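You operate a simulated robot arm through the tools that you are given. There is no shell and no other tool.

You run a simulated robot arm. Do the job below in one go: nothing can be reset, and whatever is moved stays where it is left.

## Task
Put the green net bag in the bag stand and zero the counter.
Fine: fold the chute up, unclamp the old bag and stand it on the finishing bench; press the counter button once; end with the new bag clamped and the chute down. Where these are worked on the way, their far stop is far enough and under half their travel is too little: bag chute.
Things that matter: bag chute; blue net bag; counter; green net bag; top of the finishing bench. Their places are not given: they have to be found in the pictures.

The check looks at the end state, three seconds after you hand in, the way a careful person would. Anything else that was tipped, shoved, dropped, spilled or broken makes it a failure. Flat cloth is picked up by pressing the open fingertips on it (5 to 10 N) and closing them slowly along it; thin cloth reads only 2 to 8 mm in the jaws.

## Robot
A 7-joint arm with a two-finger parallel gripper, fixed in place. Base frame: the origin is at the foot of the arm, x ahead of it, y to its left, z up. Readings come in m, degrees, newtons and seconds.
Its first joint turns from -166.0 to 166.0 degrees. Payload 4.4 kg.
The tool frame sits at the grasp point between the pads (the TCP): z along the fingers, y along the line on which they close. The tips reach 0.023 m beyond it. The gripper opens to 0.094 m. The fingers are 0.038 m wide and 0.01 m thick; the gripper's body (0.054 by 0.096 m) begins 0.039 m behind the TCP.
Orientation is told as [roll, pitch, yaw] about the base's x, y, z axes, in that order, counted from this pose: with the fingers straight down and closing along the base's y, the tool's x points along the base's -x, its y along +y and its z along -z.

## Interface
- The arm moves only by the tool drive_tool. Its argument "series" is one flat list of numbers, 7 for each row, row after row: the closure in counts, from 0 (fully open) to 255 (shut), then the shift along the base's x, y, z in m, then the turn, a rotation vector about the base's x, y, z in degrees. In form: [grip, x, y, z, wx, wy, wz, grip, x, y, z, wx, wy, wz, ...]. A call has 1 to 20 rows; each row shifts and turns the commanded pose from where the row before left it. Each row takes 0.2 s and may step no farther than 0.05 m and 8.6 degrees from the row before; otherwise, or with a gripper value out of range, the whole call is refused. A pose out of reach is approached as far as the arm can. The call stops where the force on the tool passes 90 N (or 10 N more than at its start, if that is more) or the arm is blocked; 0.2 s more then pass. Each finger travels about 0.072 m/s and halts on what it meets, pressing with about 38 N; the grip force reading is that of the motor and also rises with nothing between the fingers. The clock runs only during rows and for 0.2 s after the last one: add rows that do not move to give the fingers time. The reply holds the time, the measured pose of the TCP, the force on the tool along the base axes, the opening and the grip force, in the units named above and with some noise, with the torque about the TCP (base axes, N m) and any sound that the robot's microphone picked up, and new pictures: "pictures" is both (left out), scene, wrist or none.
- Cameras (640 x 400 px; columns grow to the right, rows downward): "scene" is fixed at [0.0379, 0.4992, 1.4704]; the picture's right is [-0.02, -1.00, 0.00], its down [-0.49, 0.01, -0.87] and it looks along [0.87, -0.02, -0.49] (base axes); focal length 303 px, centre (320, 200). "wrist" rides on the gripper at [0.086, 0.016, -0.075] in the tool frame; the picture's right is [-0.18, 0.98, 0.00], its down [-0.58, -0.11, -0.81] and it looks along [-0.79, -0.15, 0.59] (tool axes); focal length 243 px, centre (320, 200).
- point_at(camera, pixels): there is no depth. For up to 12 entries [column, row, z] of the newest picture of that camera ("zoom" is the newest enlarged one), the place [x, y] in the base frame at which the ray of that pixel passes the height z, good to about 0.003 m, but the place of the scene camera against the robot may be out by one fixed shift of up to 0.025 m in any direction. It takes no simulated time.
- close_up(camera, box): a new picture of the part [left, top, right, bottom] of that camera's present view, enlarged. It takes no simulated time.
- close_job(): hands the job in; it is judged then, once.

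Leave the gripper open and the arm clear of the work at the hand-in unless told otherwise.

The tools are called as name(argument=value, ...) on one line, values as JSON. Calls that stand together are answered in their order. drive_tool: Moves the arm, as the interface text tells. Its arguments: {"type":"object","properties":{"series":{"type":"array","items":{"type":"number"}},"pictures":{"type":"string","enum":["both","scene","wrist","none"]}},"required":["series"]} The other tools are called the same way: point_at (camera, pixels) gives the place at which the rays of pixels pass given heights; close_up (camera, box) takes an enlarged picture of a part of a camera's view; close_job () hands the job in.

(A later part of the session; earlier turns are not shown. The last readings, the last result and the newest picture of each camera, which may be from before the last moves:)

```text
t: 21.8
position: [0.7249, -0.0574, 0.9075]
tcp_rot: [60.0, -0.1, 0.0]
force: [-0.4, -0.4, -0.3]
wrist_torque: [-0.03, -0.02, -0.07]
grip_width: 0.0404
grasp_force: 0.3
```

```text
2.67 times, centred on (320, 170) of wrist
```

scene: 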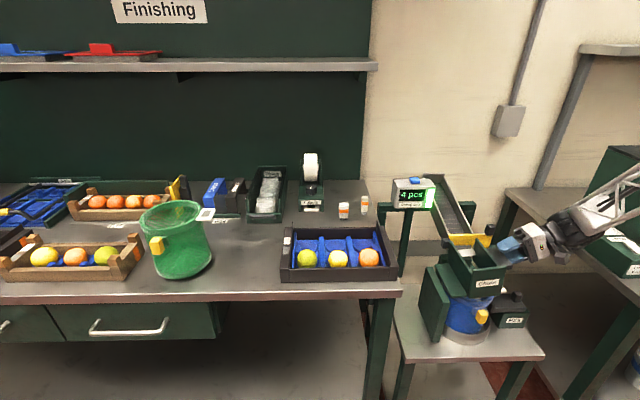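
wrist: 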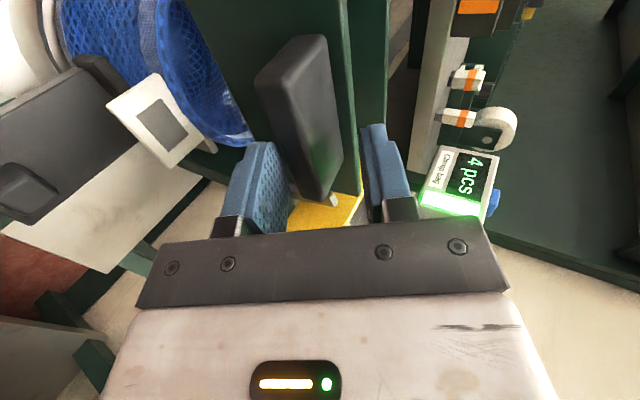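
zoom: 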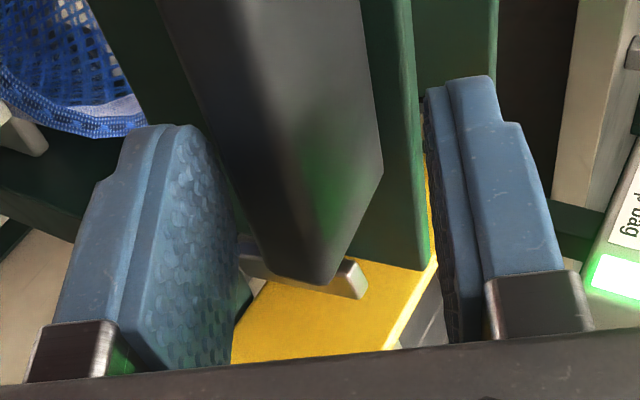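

The chute rotates up about the left hinge as expected, with almost no load. I'll continue the arc to about 30 degrees, then keep lifting while the tool turns along with the chute to about 60 degrees.

drive_tool(series=[146, 0, 0.0097, 0.0079, 0, 0, 0, 146, 0, 0.0097, 0.0079, 0, 0, 0, 146, 0, 0.0097, 0.0079, 0, 0, 0, 146, 0, 0.0097, 0.0079, 0, 0, 0, 146, 0, 0.0099, 0.0079, 0, 0, 0, 146, 0, 0, 0, 0, 0, 0])

close_up(camera="scene", box=[420, 180, 620, 340])

close_up(camera="wrist", box=[200, 60, 440, 240])

```text
t: 23.2
position: [0.7238, -0.0085, 0.9478]
tcp_rot: [60.0, 0.0, -0.1]
force: [-0.3, -0.6, -0.7]
wrist_torque: [-0.02, 0.02, -0.05]
grip_width: 0.0407
grasp_force: 0.6
```

scene: 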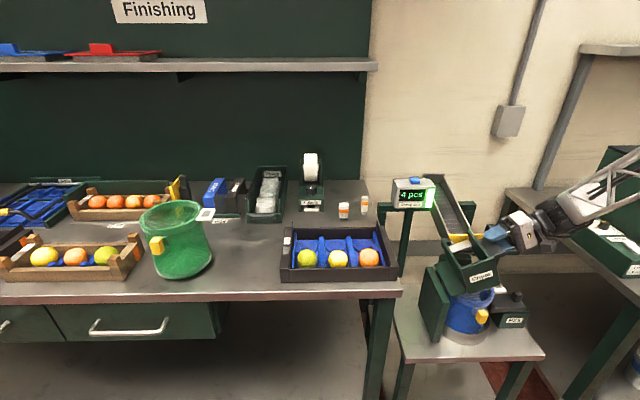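
wrist: 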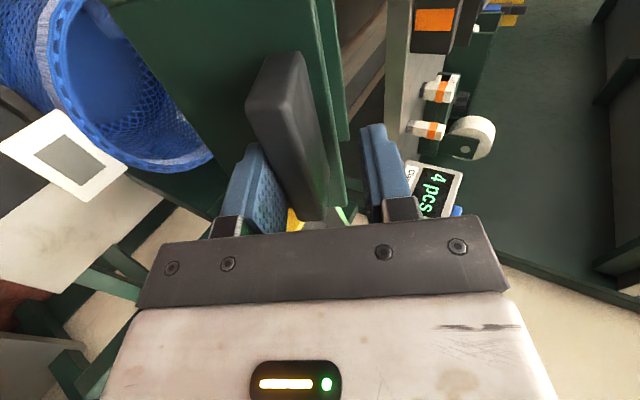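

```text
2.50 times, centred on (520, 260) of scene
```

zoom: 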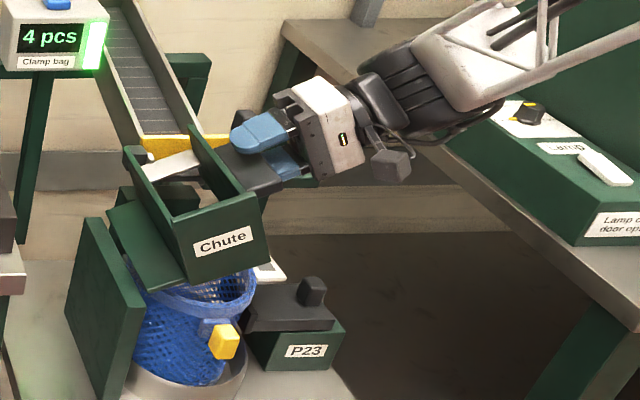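

```text
2.22 times, centred on (320, 150) of wrist
```

zoom: 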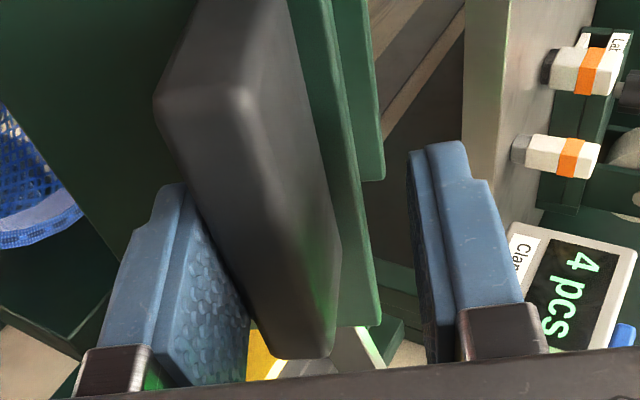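

The chute rests on the lower finger at roughly 25 degrees. I'll continue with the rotation in step, four rows to about 60 degrees.

drive_tool(series=[146, 0, 0.0163, 0.0158, -7.5, 0, 0, 146, 0, 0.0184, 0.0136, -7.5, 0, 0, 146, 0, 0.0199, 0.011, -7.5, 0, 0, 146, 0, 0.0211, 0.0083, -7.5, 0, 0, 146, 0, 0, 0, 0, 0, 0])

close_up(camera="scene", box=[400, 160, 600, 320])

close_up(camera="wrist", box=[200, 60, 440, 240])

```text
t: 24.4
position: [0.7253, 0.0666, 0.9944]
tcp_rot: [30.0, -0.1, -0.1]
force: [1.0, -0.6, 0.0]
wrist_torque: [0.02, 0.01, -0.04]
grip_width: 0.0402
grasp_force: 0.3
```

scene: 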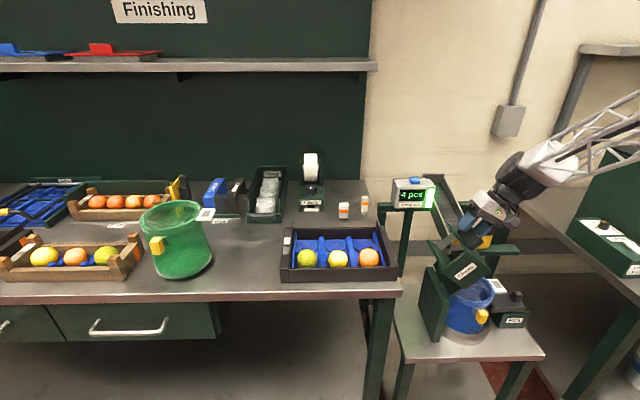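
wrist: 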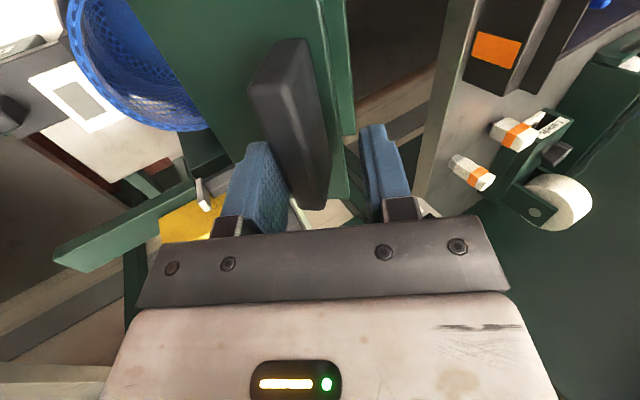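

```text
2.50 times, centred on (500, 240) of scene
```

zoom: 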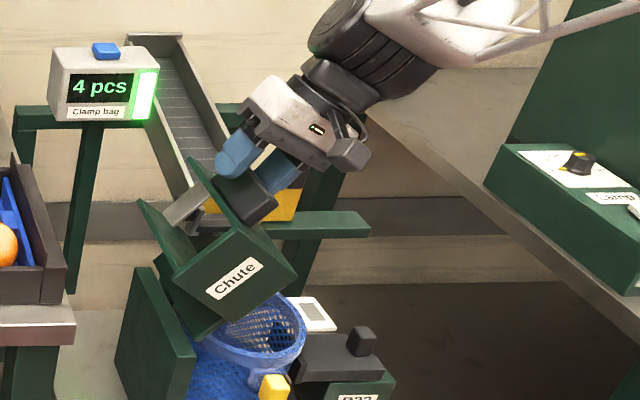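

```text
2.22 times, centred on (320, 150) of wrist
```

zoom: 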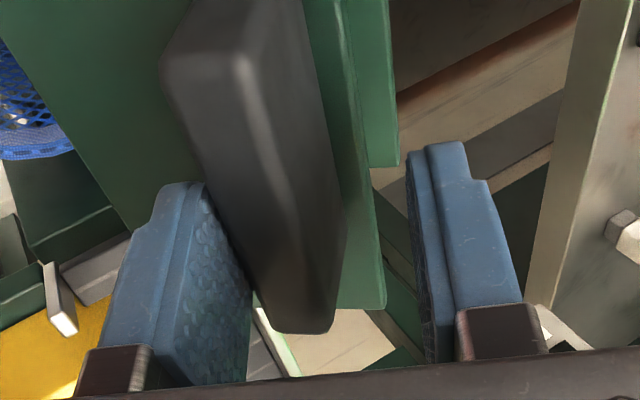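

The chute is up to about 50 to 55 degrees and the cage geometry holds well. I'll do the remaining four rows to about 90 degrees.

drive_tool(series=[146, 0, 0.0221, 0.0055, -7.5, 0, 0, 146, 0, 0.0226, 0.0026, -7.5, 0, 0, 146, 0, 0.0228, -0.0004, -7.5, 0, 0, 146, 0, 0.0225, -0.0034, -7.5, 0, 0, 146, 0, 0, 0, 0, 0, 0])

close_up(camera="scene", box=[400, 160, 600, 320])

close_up(camera="wrist", box=[200, 60, 440, 240])

```text
t: 25.6
position: [0.7253, 0.1568, 1.0]
tcp_rot: [0.0, -0.1, 0.0]
force: [0.2, -0.5, 0.3]
wrist_torque: [0.01, -0.01, 0.0]
grip_width: 0.0401
grasp_force: 0.0
```

scene: 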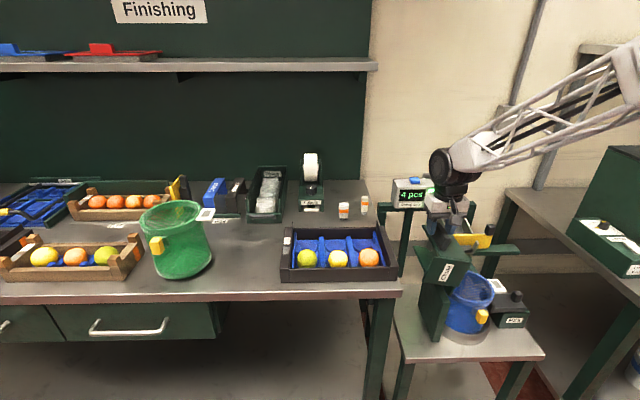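
wrist: 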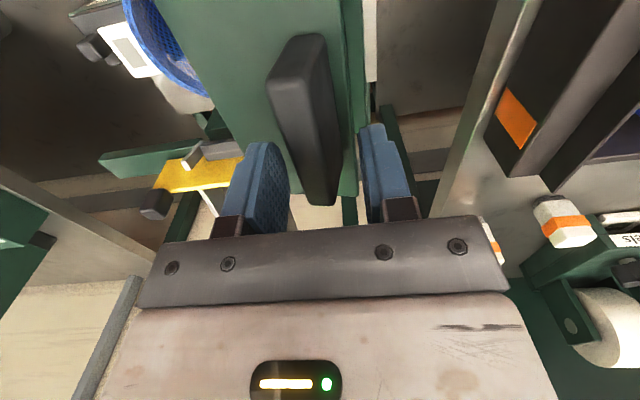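

```text
2.50 times, centred on (500, 240) of scene
```

zoom: 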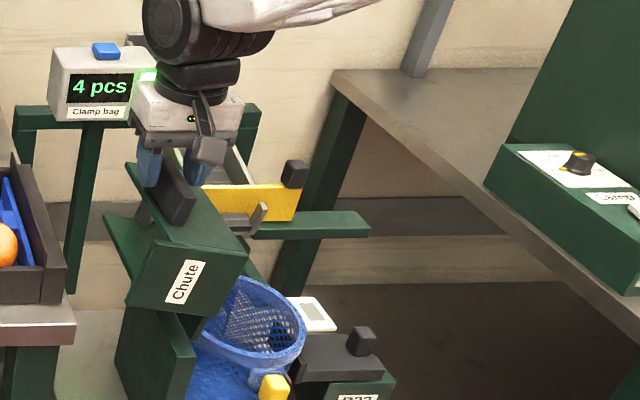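

```text
2.22 times, centred on (320, 150) of wrist
```

zoom: 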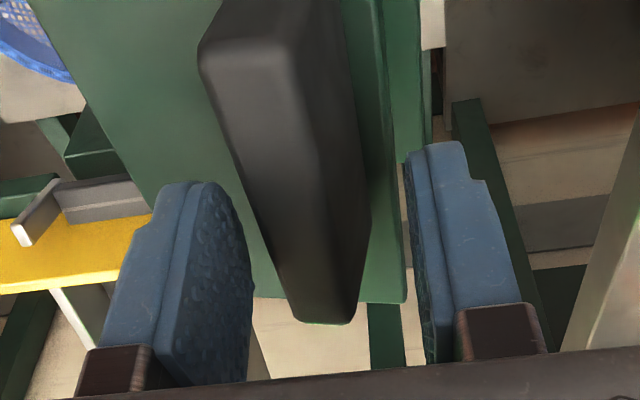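

The chute is up to roughly 80 to 85 degrees and no longer presses on the fingers. I'll push on in +y in small steps to find the far stop, watching the force.

drive_tool(series=[146, 0, 0.01, -0.001, -4, 0, 0, 146, 0, 0.01, -0.002, -4, 0, 0, 146, 0, 0, 0, 0, 0, 0])

close_up(camera="wrist", box=[200, 60, 440, 240])

close_up(camera="scene", box=[400, 160, 600, 320])

```text
t: 26.4
position: [0.7262, 0.1776, 0.9969]
tcp_rot: [-8.0, -0.1, 0.0]
force: [0.1, 0.7, 1.0]
wrist_torque: [0.01, 0.0, -0.03]
grip_width: 0.0402
grasp_force: 0.4
```

scene: 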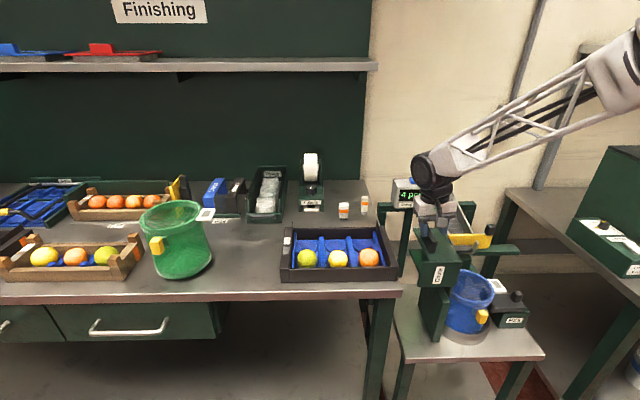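
wrist: 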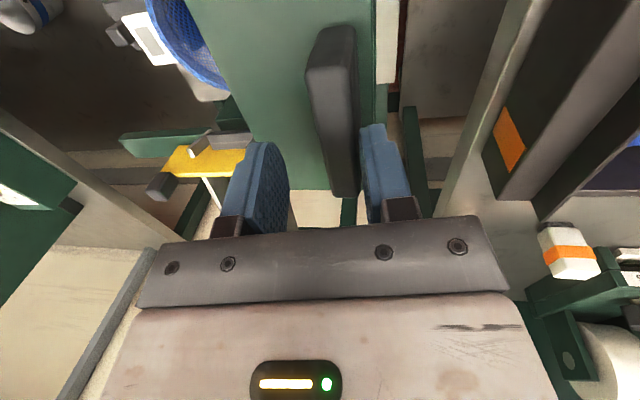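

```text
2.22 times, centred on (320, 150) of wrist
```

zoom: 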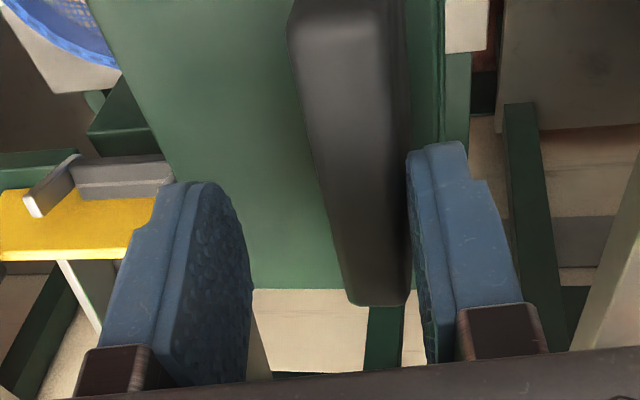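

```text
2.50 times, centred on (500, 240) of scene
```

zoom: 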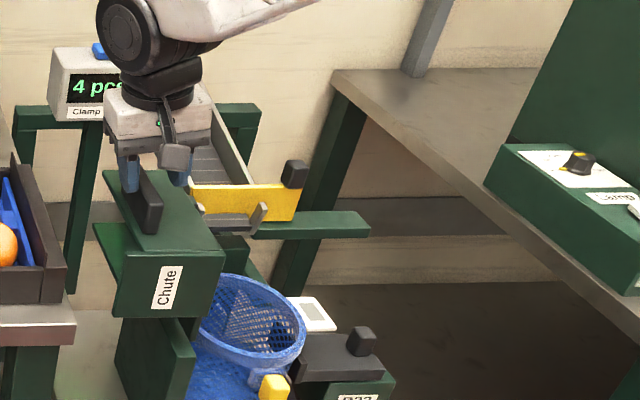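

The chute has tipped past vertical on its own and now leans on the +y finger. I'll follow it further toward the far stop in small steps.

drive_tool(series=[146, 0, 0.0115, -0.005, -4, 0, 0, 146, 0, 0.011, -0.006, -4, 0, 0, 146, 0, 0, 0, 0, 0, 0])

close_up(camera="wrist", box=[200, 60, 440, 240])

close_up(camera="scene", box=[400, 160, 600, 320])

```text
t: 27.2
position: [0.7252, 0.2003, 0.9879]
tcp_rot: [-16.1, 0.0, 0.1]
force: [-0.4, 0.9, 0.2]
wrist_torque: [0.03, 0.0, 0.01]
grip_width: 0.0402
grasp_force: 0.4
```

scene: 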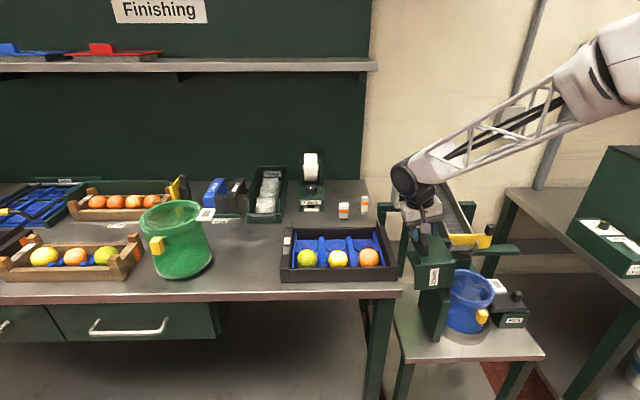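
wrist: 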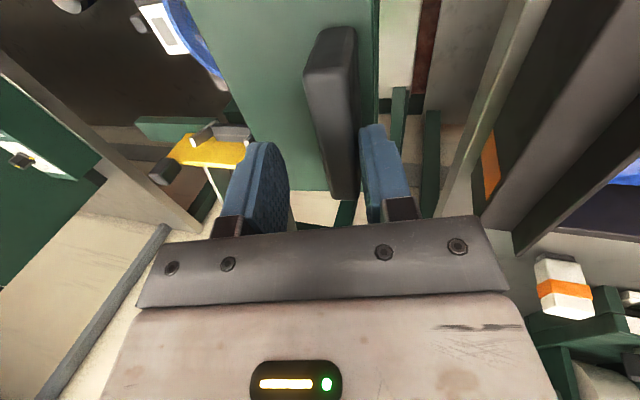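

```text
2.22 times, centred on (320, 150) of wrist
```

zoom: 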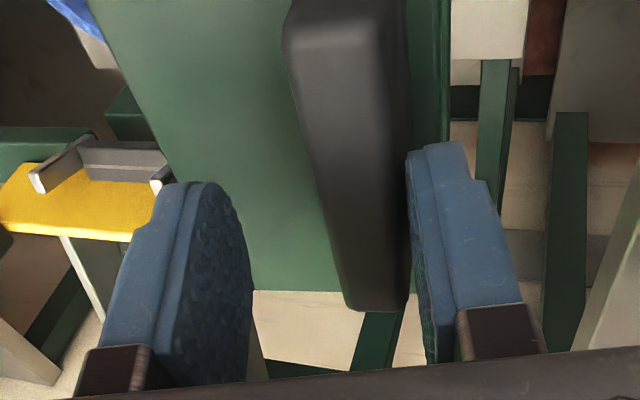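

```text
2.50 times, centred on (500, 240) of scene
```

zoom: 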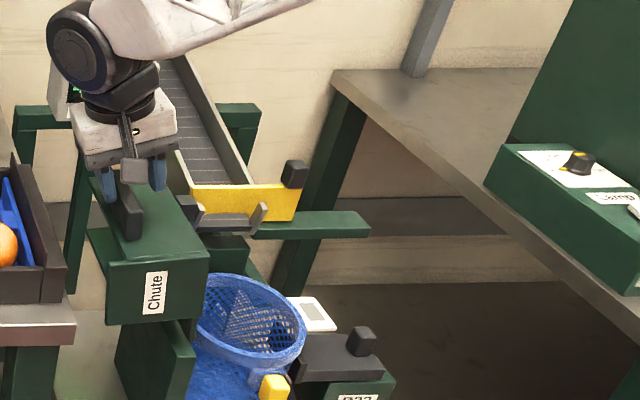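

It still leans on the +y finger at about 100 degrees, so I'll follow further.

drive_tool(series=[146, 0, 0.0105, -0.006, -4, 0, 0, 146, 0, 0.0105, -0.007, -4, 0, 0, 146, 0, 0, 0, 0, 0, 0])

close_up(camera="wrist", box=[200, 60, 440, 240])

close_up(camera="scene", box=[360, 160, 560, 320])

```text
t: 28.0
position: [0.7259, 0.2224, 0.9738]
tcp_rot: [-24.1, -0.1, 0.1]
force: [0.2, 0.6, 0.9]
wrist_torque: [0.03, -0.02, 0.0]
grip_width: 0.0402
grasp_force: 0.1
```

scene: 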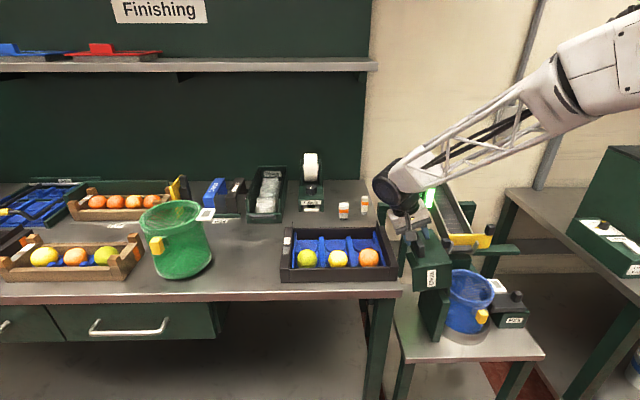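
wrist: 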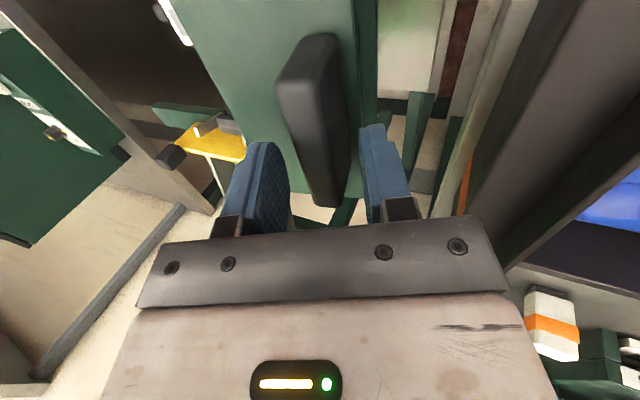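

```text
2.22 times, centred on (320, 150) of wrist
```

zoom: 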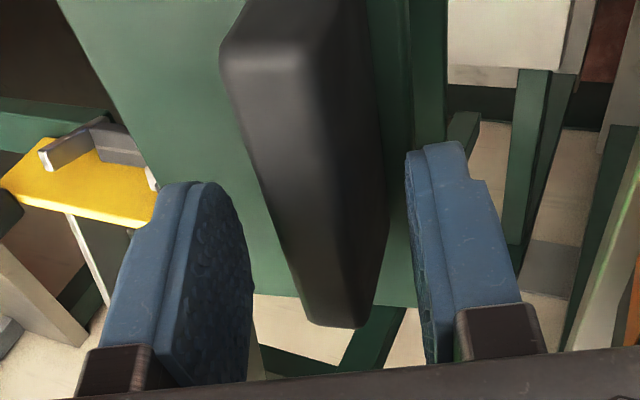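

```text
2.50 times, centred on (460, 240) of scene
```

zoom: 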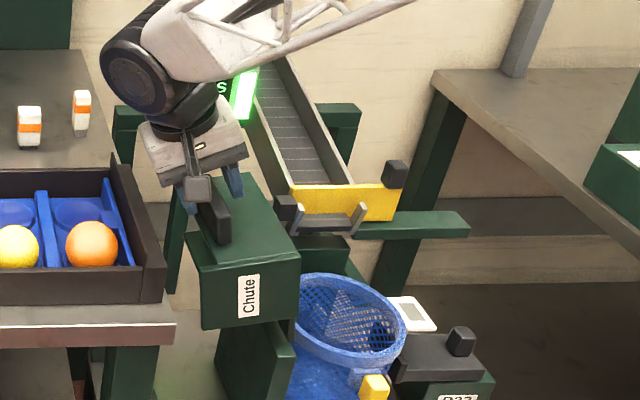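

The paddle now has gaps on both sides, so the chute has come to rest at its far stop at about 105 degrees. I'll back the fingers out along their own axis, return the tool upright, and move to a view pose over the clamp side.

drive_tool(series=[146, 0, 0.012, 0.0275, 0, 0, 0, 146, 0, 0.012, 0.0275, 0, 0, 0, 146, 0, 0.012, 0.0275, 0, 0, 0, 146, -0.01, -0.04, 0.015, 8, 0, 0, 100, -0.01, -0.04, 0.015, 8, 0, 0, 50, -0.01, -0.04, 0.015, 8, 0, 0, 0, -0.02, -0.045, -0.005, 0, 0, 0, 0, -0.02, -0.045, -0.005, 0, 0, 0, 0, -0.02, -0.045, -0.005, 0, 0, 0, 0, -0.02, -0.045, -0.005, 0, 0, 0, 0, -0.02, -0.045, -0.005, 0, 0, 0, 0, 0, -0.005, -0.042, 0, 0, 0, 0, 0, -0.005, -0.042, 0, 0, 0, 0, 0, -0.005, -0.042, 0, 0, 0])

close_up(camera="wrist", box=[230, 60, 430, 200])

close_up(camera="scene", box=[390, 190, 560, 350])

```text
t: 31.0
position: [0.5952, -0.1024, 0.9534]
tcp_rot: [0.0, -0.1, 0.0]
force: [0.1, -1.0, -0.1]
wrist_torque: [-0.03, -0.01, 0.02]
grip_width: 0.094
grasp_force: 0.0
```

scene: 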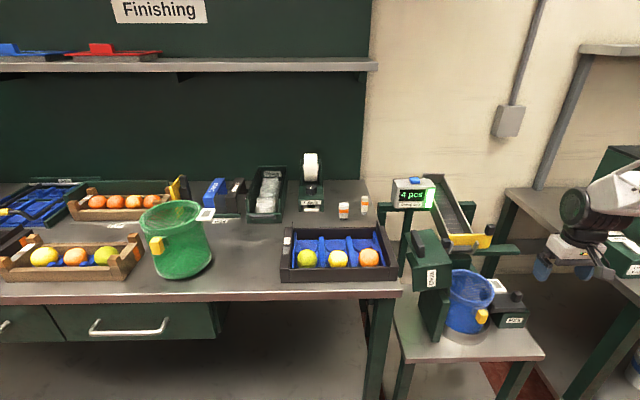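
wrist: 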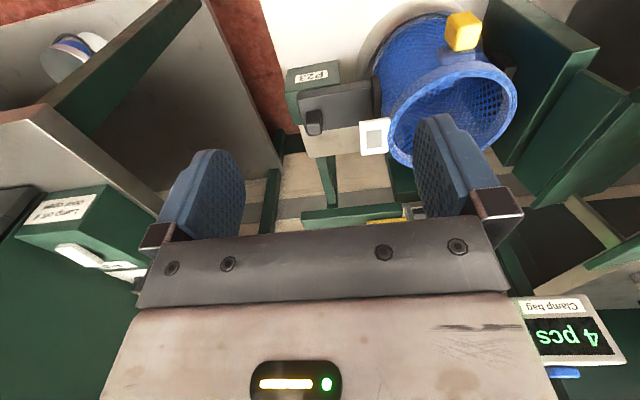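

```text
2.86 times, centred on (330, 130) of wrist
```

zoom: 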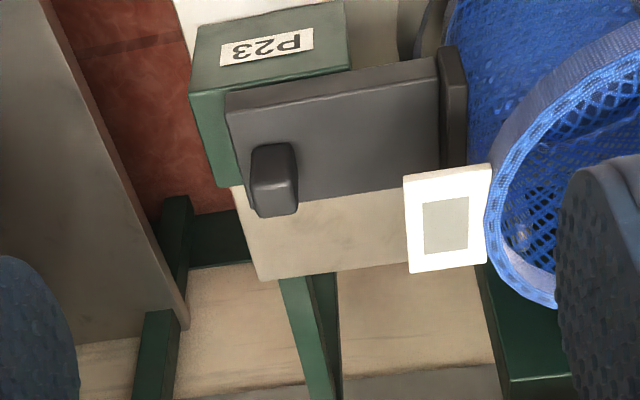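

```text
2.50 times, centred on (475, 270) of scene
```

zoom: 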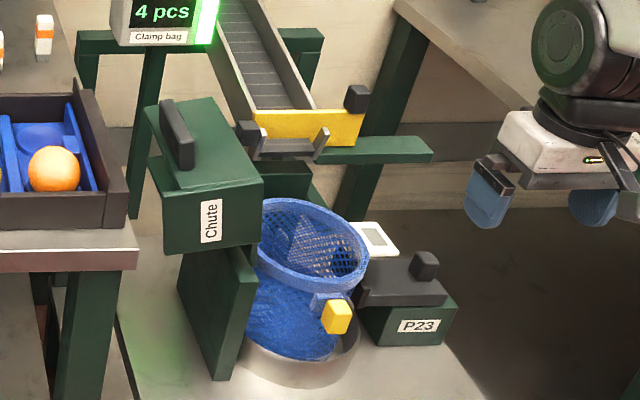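

The chute stays up on its own. Now the clamp knob: its top face is at zoom (273,198). I'll locate it and the white tag.

point_at(camera="zoom", pixels=[[273, 198, 0.75], [273, 198, 0.77], [250, 212, 0.77], [297, 210, 0.77], [256, 145, 0.74], [290, 142, 0.74], [230, 110, 0.73], [440, 75, 0.73], [455, 60, 0.74], [447, 218, 0.8], [410, 270, 0.8], [405, 175, 0.8]])

point_at(camera="scene", pixels=[[516.5, 292, 0.75], [516.5, 292, 0.77], [481.5, 315, 0.75], [481.5, 315, 0.78]])

```text
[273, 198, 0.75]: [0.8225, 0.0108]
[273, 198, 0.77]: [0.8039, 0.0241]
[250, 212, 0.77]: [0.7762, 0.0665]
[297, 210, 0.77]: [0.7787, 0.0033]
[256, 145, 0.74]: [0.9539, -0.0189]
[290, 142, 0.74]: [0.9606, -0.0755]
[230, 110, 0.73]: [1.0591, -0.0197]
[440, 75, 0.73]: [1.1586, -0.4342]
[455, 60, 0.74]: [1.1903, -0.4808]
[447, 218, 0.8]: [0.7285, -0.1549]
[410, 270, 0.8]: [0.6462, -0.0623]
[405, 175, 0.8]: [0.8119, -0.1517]
```

```text
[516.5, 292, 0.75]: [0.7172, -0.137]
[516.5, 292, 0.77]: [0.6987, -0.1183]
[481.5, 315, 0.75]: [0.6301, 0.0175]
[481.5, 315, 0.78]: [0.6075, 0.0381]
```

The zoom I queried was the scene one, so I'll repeat with direct wrist pixels.

point_at(camera="wrist", pixels=[[313.6, 129.3, 0.75], [313.6, 129.3, 0.765], [313.6, 129.3, 0.78], [305.5, 134.2, 0.765], [322, 133.5, 0.765], [307.6, 110.8, 0.74], [319.5, 109.7, 0.74], [298.5, 98.6, 0.73], [372, 86.3, 0.73], [374.4, 136.3, 0.8], [361.5, 154.5, 0.8], [463, 30, 0.77]])

```text
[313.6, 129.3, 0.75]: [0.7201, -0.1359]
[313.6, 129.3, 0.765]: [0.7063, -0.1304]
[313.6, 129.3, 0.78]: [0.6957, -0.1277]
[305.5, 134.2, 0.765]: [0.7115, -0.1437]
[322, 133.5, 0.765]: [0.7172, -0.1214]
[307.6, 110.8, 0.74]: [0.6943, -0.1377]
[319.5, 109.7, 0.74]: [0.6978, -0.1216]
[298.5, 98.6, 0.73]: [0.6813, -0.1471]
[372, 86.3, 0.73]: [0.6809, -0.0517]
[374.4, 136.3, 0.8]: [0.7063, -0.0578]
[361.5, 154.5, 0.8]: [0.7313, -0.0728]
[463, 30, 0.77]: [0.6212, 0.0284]
```

The knob centre is near (0.708, -0.130) with its top at about z 0.767. I'll move above it with the fingers opened to about 0.06 m and closing along y.

drive_tool(series=[92, 0.0285, -0.007, -0.0258, 0, 0, 0, 92, 0.0285, -0.007, -0.0258, 0, 0, 0, 92, 0.0285, -0.007, -0.0258, 0, 0, 0, 92, 0.0285, -0.007, -0.0258, 0, 0, 0])

close_up(camera="wrist", box=[200, 80, 440, 240])

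```text
t: 32.0
position: [0.709, -0.1306, 0.8462]
tcp_rot: [0.0, -0.2, 0.0]
force: [0.5, -0.5, -0.5]
wrist_torque: [0.0, 0.03, 0.01]
grip_width: 0.0601
grasp_force: 0.2
```

scene: 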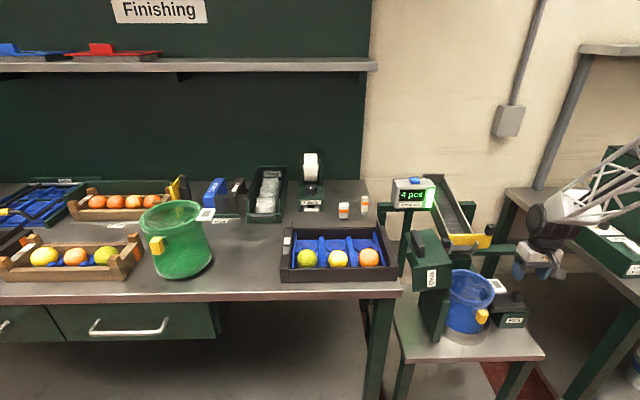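
wrist: 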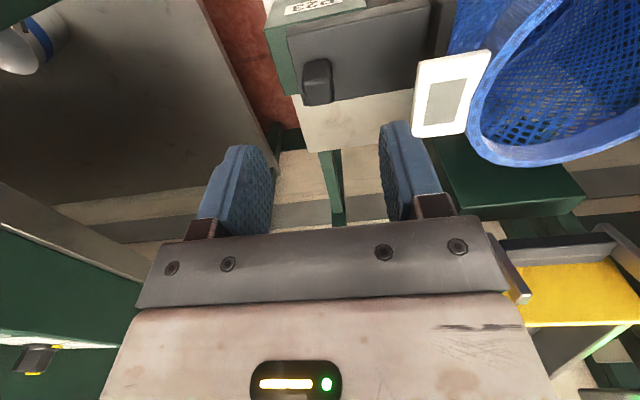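

```text
2.50 times, centred on (320, 160) of wrist
```

zoom: 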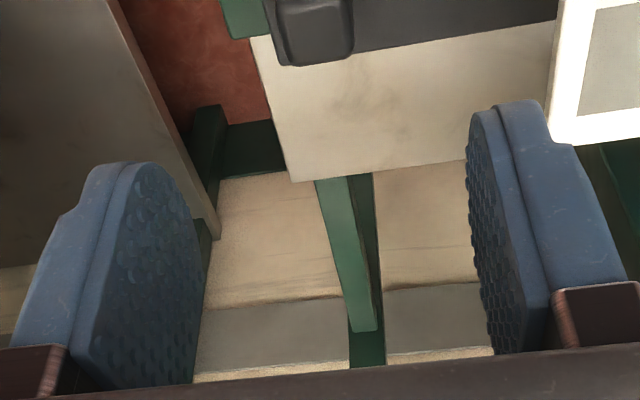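

The knob is now at wrist (317,85). I'll locate it more precisely.

close_up(camera="wrist", box=[260, 0, 500, 150])

point_at(camera="wrist", pixels=[[304, 104, 0.765], [332, 102, 0.765], [318, 92, 0.765], [303, 64, 0.735], [328, 60, 0.735], [340, 100, 0.735], [425, 60, 0.735], [452, 95, 0.8], [415, 135, 0.8], [470, 133, 0.8]])

```text
2.67 times, centred on (380, 75) of wrist
```

zoom: 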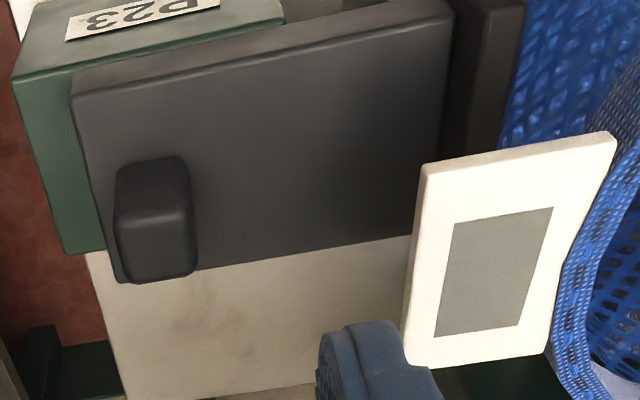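

```text
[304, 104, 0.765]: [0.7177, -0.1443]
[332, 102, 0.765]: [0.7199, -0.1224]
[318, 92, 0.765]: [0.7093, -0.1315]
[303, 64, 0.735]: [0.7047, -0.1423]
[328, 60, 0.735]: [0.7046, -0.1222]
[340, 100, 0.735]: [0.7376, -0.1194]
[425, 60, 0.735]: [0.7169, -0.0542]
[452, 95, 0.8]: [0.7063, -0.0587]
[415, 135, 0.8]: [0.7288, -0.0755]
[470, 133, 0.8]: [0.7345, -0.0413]
```

Knob centre is about (0.711, -0.132). The white bag tag ends near y -0.075, so I'll offset a little to y -0.136 and descend with a 0.05 m opening to z 0.772.

drive_tool(series=[118, 0.001, -0.003, -0.025, 0, 0, 0, 118, 0.001, -0.002, -0.025, 0, 0, 0, 118, 0, 0, -0.014, 0, 0, 0, 118, 0, 0, -0.01, 0, 0, 0, 118, 0, 0, 0, 0, 0, 0])

close_up(camera="wrist", box=[200, 80, 440, 240])

```text
t: 33.2
position: [0.7115, -0.1354, 0.7726]
tcp_rot: [0.0, -0.2, 0.0]
force: [-0.1, -0.5, 0.0]
wrist_torque: [-0.01, 0.02, 0.0]
grip_width: 0.0507
grasp_force: 0.1
```

scene: 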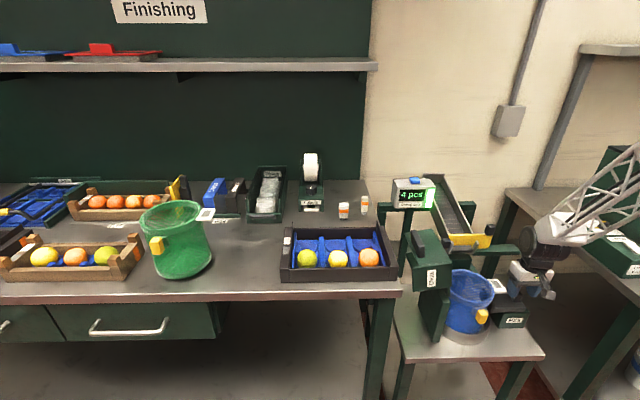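
wrist: 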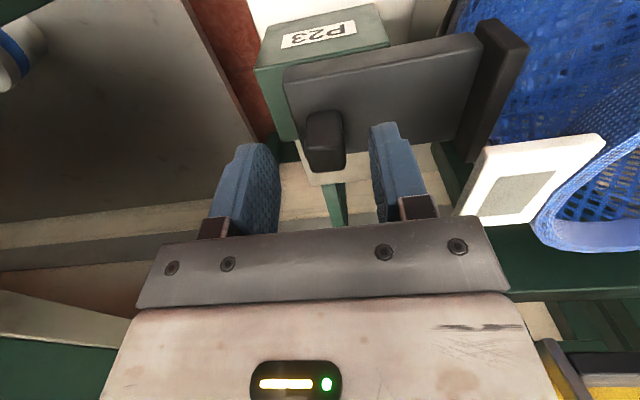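

```text
2.50 times, centred on (320, 160) of wrist
```

zoom: 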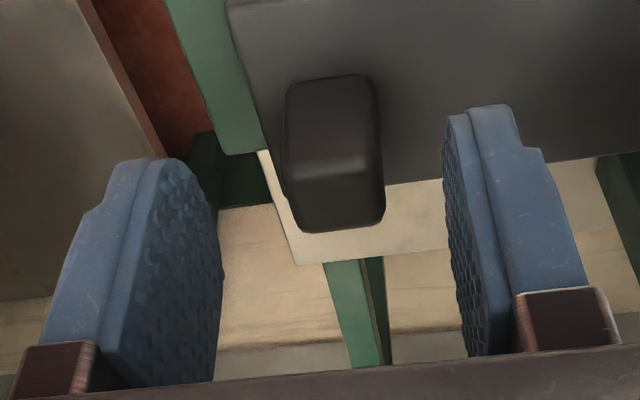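

The fingers straddle the knob, and its top is near z 0.76 with the slide plate at about 0.735. I'll go down 0.010 m more and close on the knob.

drive_tool(series=[118, 0, 0.0025, -0.006, 0, 0, 0, 118, 0, 0, -0.004, 0, 0, 0, 160, 0, 0, 0, 0, 0, 0, 200, 0, 0, 0, 0, 0, 0, 230, 0, 0, 0, 0, 0, 0, 230, 0, 0, 0, 0, 0, 0])

close_up(camera="wrist", box=[200, 80, 440, 240])

```text
t: 34.6
position: [0.7124, -0.1342, 0.7627]
tcp_rot: [0.0, 0.0, 0.0]
force: [-0.7, -1.6, -1.3]
wrist_torque: [-0.07, 0.03, -0.12]
grip_width: 0.0222
grasp_force: 44.7
```

scene: 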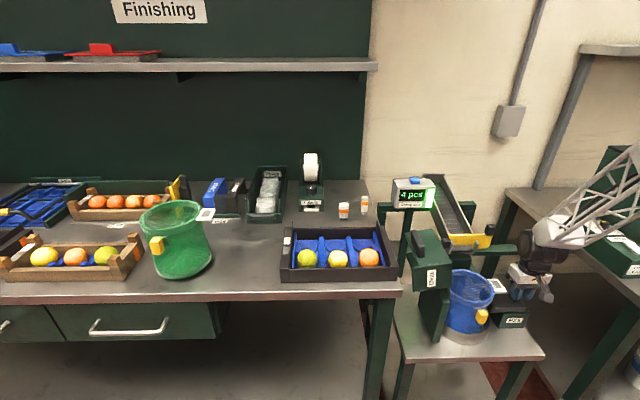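
wrist: 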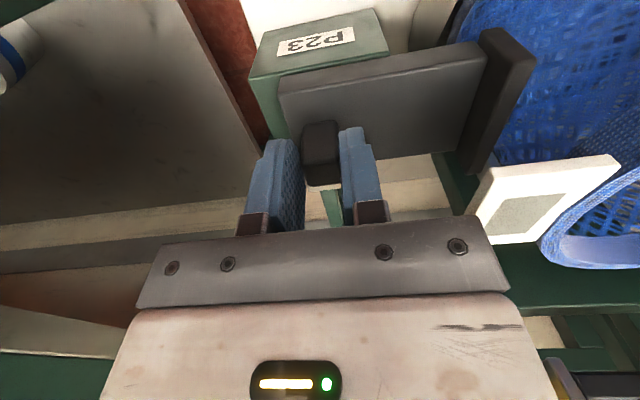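

```text
2.50 times, centred on (320, 160) of wrist
```

zoom: 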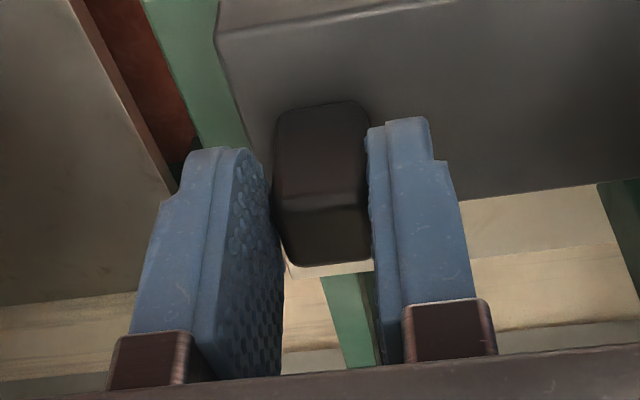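

The knob is gripped at width 0.022. Now I'll pull it in -y slowly to open the clamp, watching the force and the bag.

drive_tool(series=[230, 0, -0.005, 0, 0, 0, 0, 230, 0, -0.005, 0, 0, 0, 0, 230, 0, -0.005, 0, 0, 0, 0, 230, 0, -0.005, 0, 0, 0, 0, 230, 0, 0, 0, 0, 0, 0])

close_up(camera="scene", box=[410, 230, 570, 350])

```text
t: 35.8
position: [0.7115, -0.1537, 0.7626]
tcp_rot: [0.0, -0.2, 0.0]
force: [53.0, 0.4, -40.4]
wrist_torque: [0.01, -0.97, -0.02]
grip_width: 0.0219
grasp_force: 45.1
```

scene: 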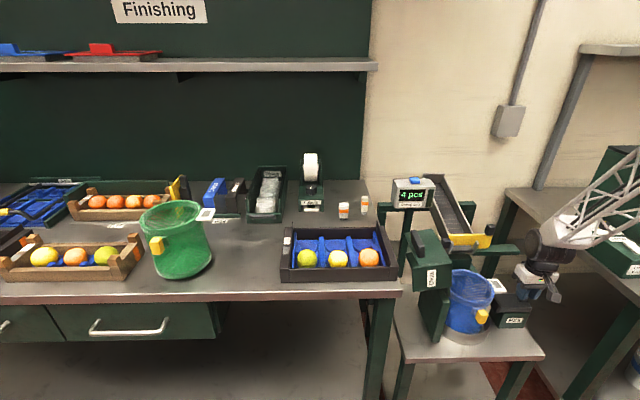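
wrist: 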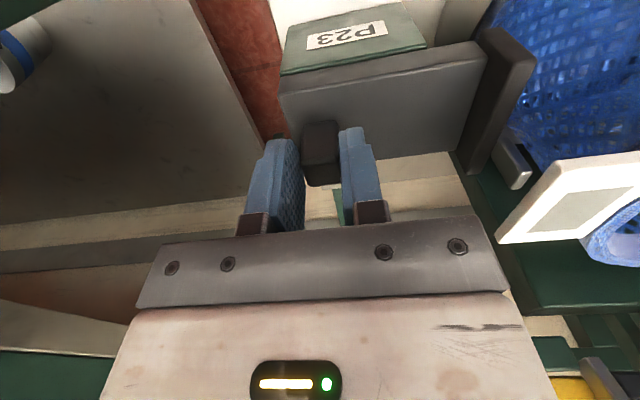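

```text
3.33 times, centred on (490, 290) of scene
```

zoom: 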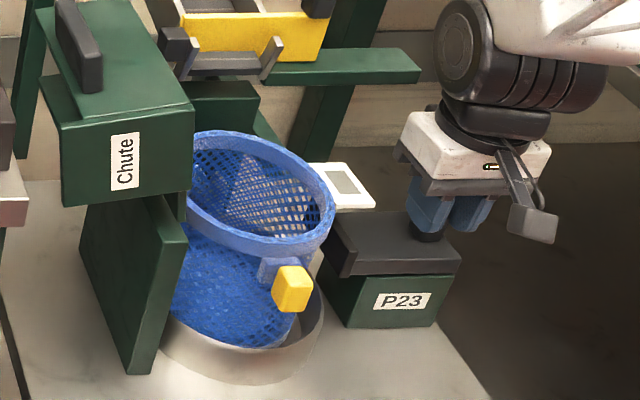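

The slide moved 0.02 m open, but the tool reads about 53 N in x and -40 N in z, so the tight grip is fighting the guide. I'll loosen the fingers slightly to release that stress, then keep pushing with the loose cage.

drive_tool(series=[180, 0, 0, 0, 0, 0, 0, 180, 0, 0, 0, 0, 0, 0, 180, 0, 0, 0, 0, 0, 0], pictures="wrist")

close_up(camera="wrist", box=[220, 0, 540, 240])

```text
t: 36.6
position: [0.71, -0.1536, 0.7625]
tcp_rot: [0.0, -0.1, 0.1]
force: [0.2, 0.0, -0.3]
wrist_torque: [-0.01, -0.01, 0.04]
grip_width: 0.0275
grasp_force: 0.0
```

wrist: 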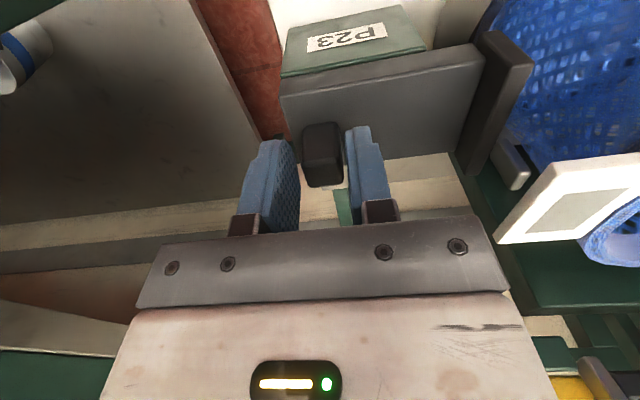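

```text
1.67 times, centred on (380, 120) of wrist
```

zoom: 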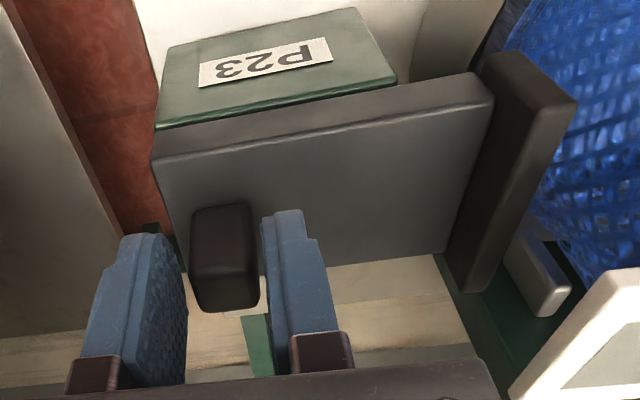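

The stress is gone and a clear gap shows between the jaw and the bag. I'll push the knob a bit more in -y to find the open stop.

drive_tool(series=[180, 0, -0.005, 0, 0, 0, 0, 180, 0, -0.005, 0, 0, 0, 0, 180, 0, -0.005, 0, 0, 0, 0, 180, 0, 0, 0, 0, 0, 0], pictures="wrist")

close_up(camera="wrist", box=[220, 0, 540, 240])

```text
t: 37.6
position: [0.7109, -0.1691, 0.7624]
tcp_rot: [0.0, 0.0, 0.0]
force: [-13.8, 24.5, 12.8]
wrist_torque: [0.67, 0.15, 0.41]
grip_width: 0.0385
grasp_force: 12.8
```

wrist: 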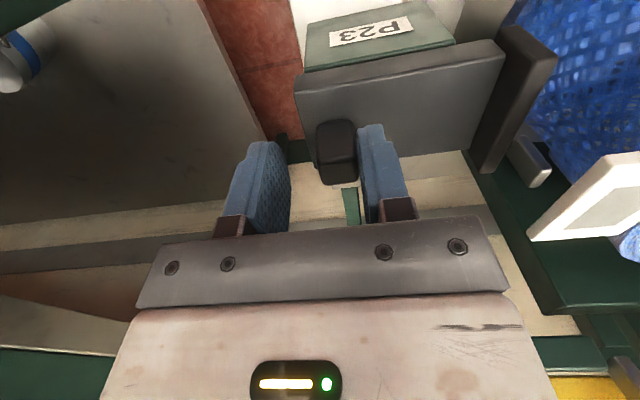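

```text
1.67 times, centred on (380, 120) of wrist
```

zoom: 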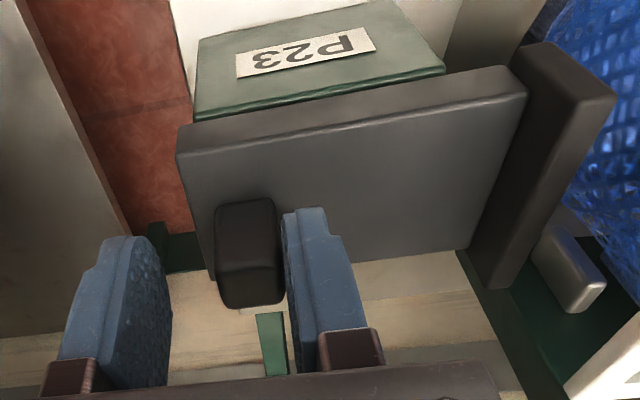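

The tool reads 24 N in y and the fingers were pushed apart, so the slide is at its open stop. I'll back off, open, lift away and go view the blue bag's yellow tag.

drive_tool(series=[180, 0, 0.008, 0, 0, 0, 0, 110, 0, 0, 0, 0, 0, 0, 90, 0, 0, 0.02, 0, 0, 0, 60, 0, 0, 0.04, 0, 0, 0, 0, 0, 0, 0.045, 0, 0, 0, 0, -0.03, 0.02, 0.03, 0, 0, 0, 0, -0.035, 0.03, 0.01, 0, 0, 0, 0, -0.035, 0.03, 0.01, 0, 0, 0, 0, -0.035, 0.03, 0, 0, 0, 0, 0, -0.035, 0.03, 0, 0, 0, 0, 0, -0.03, 0.03, 0, 0, 0, 0])

close_up(camera="wrist", box=[210, 50, 450, 220])

close_up(camera="scene", box=[410, 230, 570, 350])

```text
t: 40.0
position: [0.5097, 0.0096, 0.9188]
tcp_rot: [0.0, -0.1, 0.0]
force: [0.3, -0.1, -0.1]
wrist_torque: [-0.02, -0.01, 0.03]
grip_width: 0.0939
grasp_force: 0.0
```

scene: 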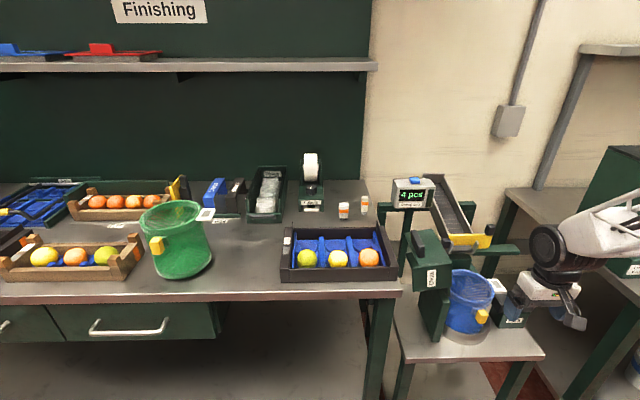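
wrist: 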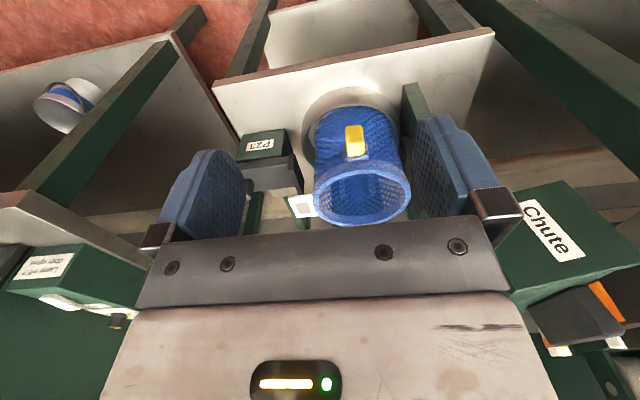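

```text
2.35 times, centred on (330, 135) of wrist
```

zoom: 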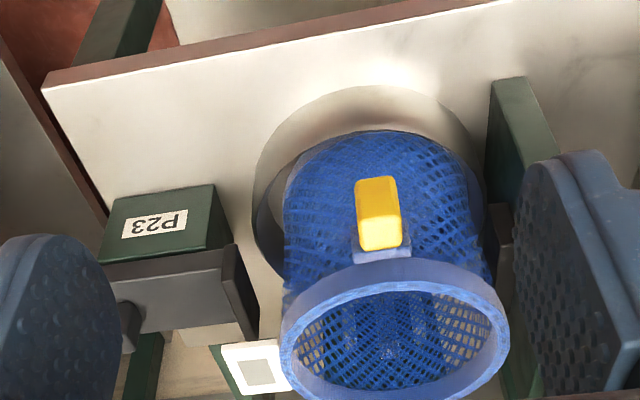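

```text
3.33 times, centred on (490, 290) of scene
```

zoom: 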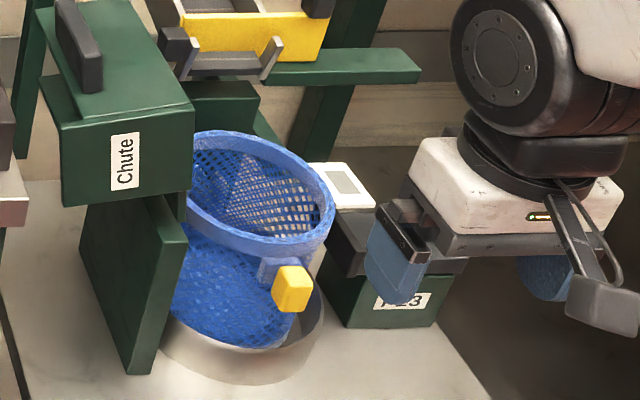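

The clamp is open and the blue bag stands free in the dish. I'll locate the yellow tag, the rim and the white tag.

point_at(camera="wrist", pixels=[[355.5, 150.7, 0.76], [355.5, 150.7, 0.78], [344.9, 127.5, 0.74], [364, 126, 0.74], [347.5, 144, 0.78], [365, 143, 0.78], [362, 155, 0.78], [315, 190, 0.8], [410, 190, 0.8], [363, 225, 0.8], [300, 206, 0.8], [355, 169, 0.8]])

point_at(camera="scene", pixels=[[481.6, 317, 0.74], [481.6, 317, 0.76], [481.6, 317, 0.78], [472, 285, 0.8], [472, 285, 0.82]])

close_up(camera="wrist", box=[310, 100, 410, 180])

```text
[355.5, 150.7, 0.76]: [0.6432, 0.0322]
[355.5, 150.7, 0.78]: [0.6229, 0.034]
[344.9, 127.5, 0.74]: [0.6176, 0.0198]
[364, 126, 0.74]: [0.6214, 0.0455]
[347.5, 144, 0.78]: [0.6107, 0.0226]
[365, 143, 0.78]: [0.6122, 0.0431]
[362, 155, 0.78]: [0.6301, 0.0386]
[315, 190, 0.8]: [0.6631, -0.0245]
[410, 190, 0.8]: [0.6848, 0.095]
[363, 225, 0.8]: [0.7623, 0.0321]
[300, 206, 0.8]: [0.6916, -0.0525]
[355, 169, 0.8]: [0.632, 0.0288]
```

```text
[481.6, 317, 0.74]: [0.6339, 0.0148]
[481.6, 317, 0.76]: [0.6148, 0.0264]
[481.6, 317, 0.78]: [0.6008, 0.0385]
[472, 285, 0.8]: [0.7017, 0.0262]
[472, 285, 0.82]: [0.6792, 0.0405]
```

```text
5.00 times, centred on (360, 140) of wrist
```

zoom: 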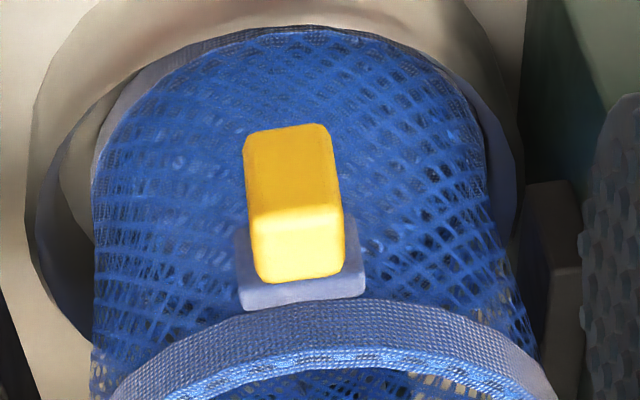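

The tag spans about x 0.611 to 0.635, y 0.022 to 0.044, z 0.747 to 0.78, and the rim top is near 0.80. I'll come above it at (0.612, 0.033) with a 0.06 m opening and check alignment.

drive_tool(series=[92, 0.035, 0.008, -0.01, 0, 0, 0, 92, 0.035, 0.008, -0.015, 0, 0, 0, 92, 0.032, 0.0075, -0.025, 0, 0, 0, 92, 0, 0, -0.025, 0, 0, 0])

close_up(camera="wrist", box=[200, 40, 440, 200])

```text
t: 41.0
position: [0.613, 0.0335, 0.8437]
tcp_rot: [0.0, -0.1, -0.1]
force: [-0.2, 0.1, -0.6]
wrist_torque: [0.01, 0.0, -0.01]
grip_width: 0.0601
grasp_force: 0.0
```

scene: 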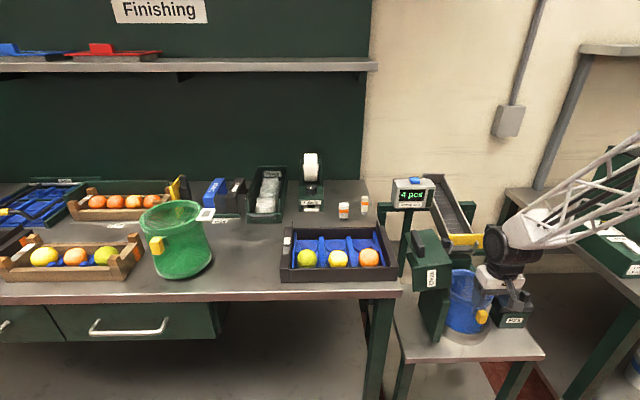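
wrist: 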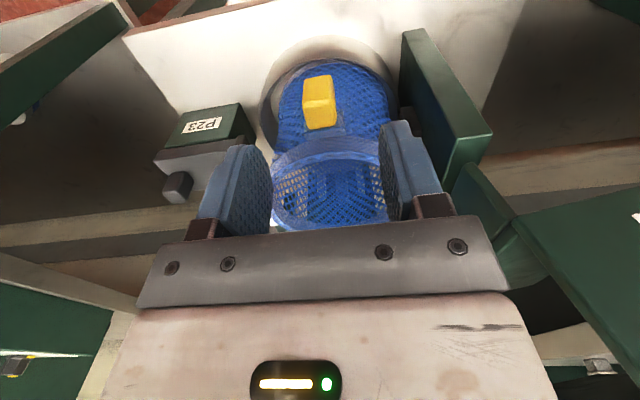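

```text
2.50 times, centred on (320, 120) of wrist
```

zoom: 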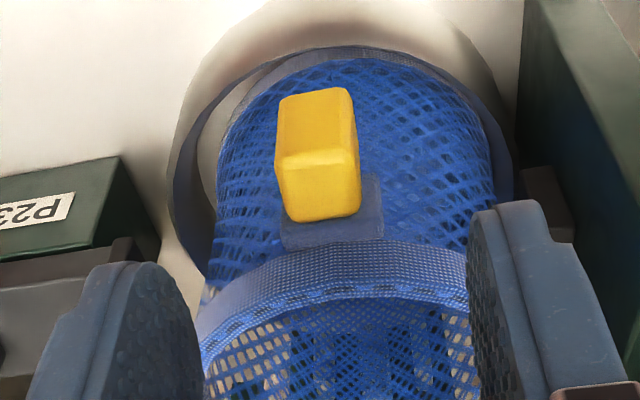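

I'll measure the tag edges from this closer view.

point_at(camera="wrist", pixels=[[304.8, 103.2, 0.78], [334.8, 100, 0.78], [308, 128.8, 0.78], [336, 124.8, 0.78], [306, 78.8, 0.745], [332, 75.2, 0.745], [320, 102, 0.775], [320, 77, 0.74], [320, 77, 0.75], [325, 152, 0.8], [325, 150, 0.81]])

```text
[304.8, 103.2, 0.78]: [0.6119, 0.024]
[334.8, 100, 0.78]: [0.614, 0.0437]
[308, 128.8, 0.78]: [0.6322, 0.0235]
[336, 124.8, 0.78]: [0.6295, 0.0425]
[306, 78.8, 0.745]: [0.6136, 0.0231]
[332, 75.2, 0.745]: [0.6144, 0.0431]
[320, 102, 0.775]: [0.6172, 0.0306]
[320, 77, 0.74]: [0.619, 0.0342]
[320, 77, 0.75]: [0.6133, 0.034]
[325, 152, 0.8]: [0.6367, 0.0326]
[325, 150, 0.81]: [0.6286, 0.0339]
```

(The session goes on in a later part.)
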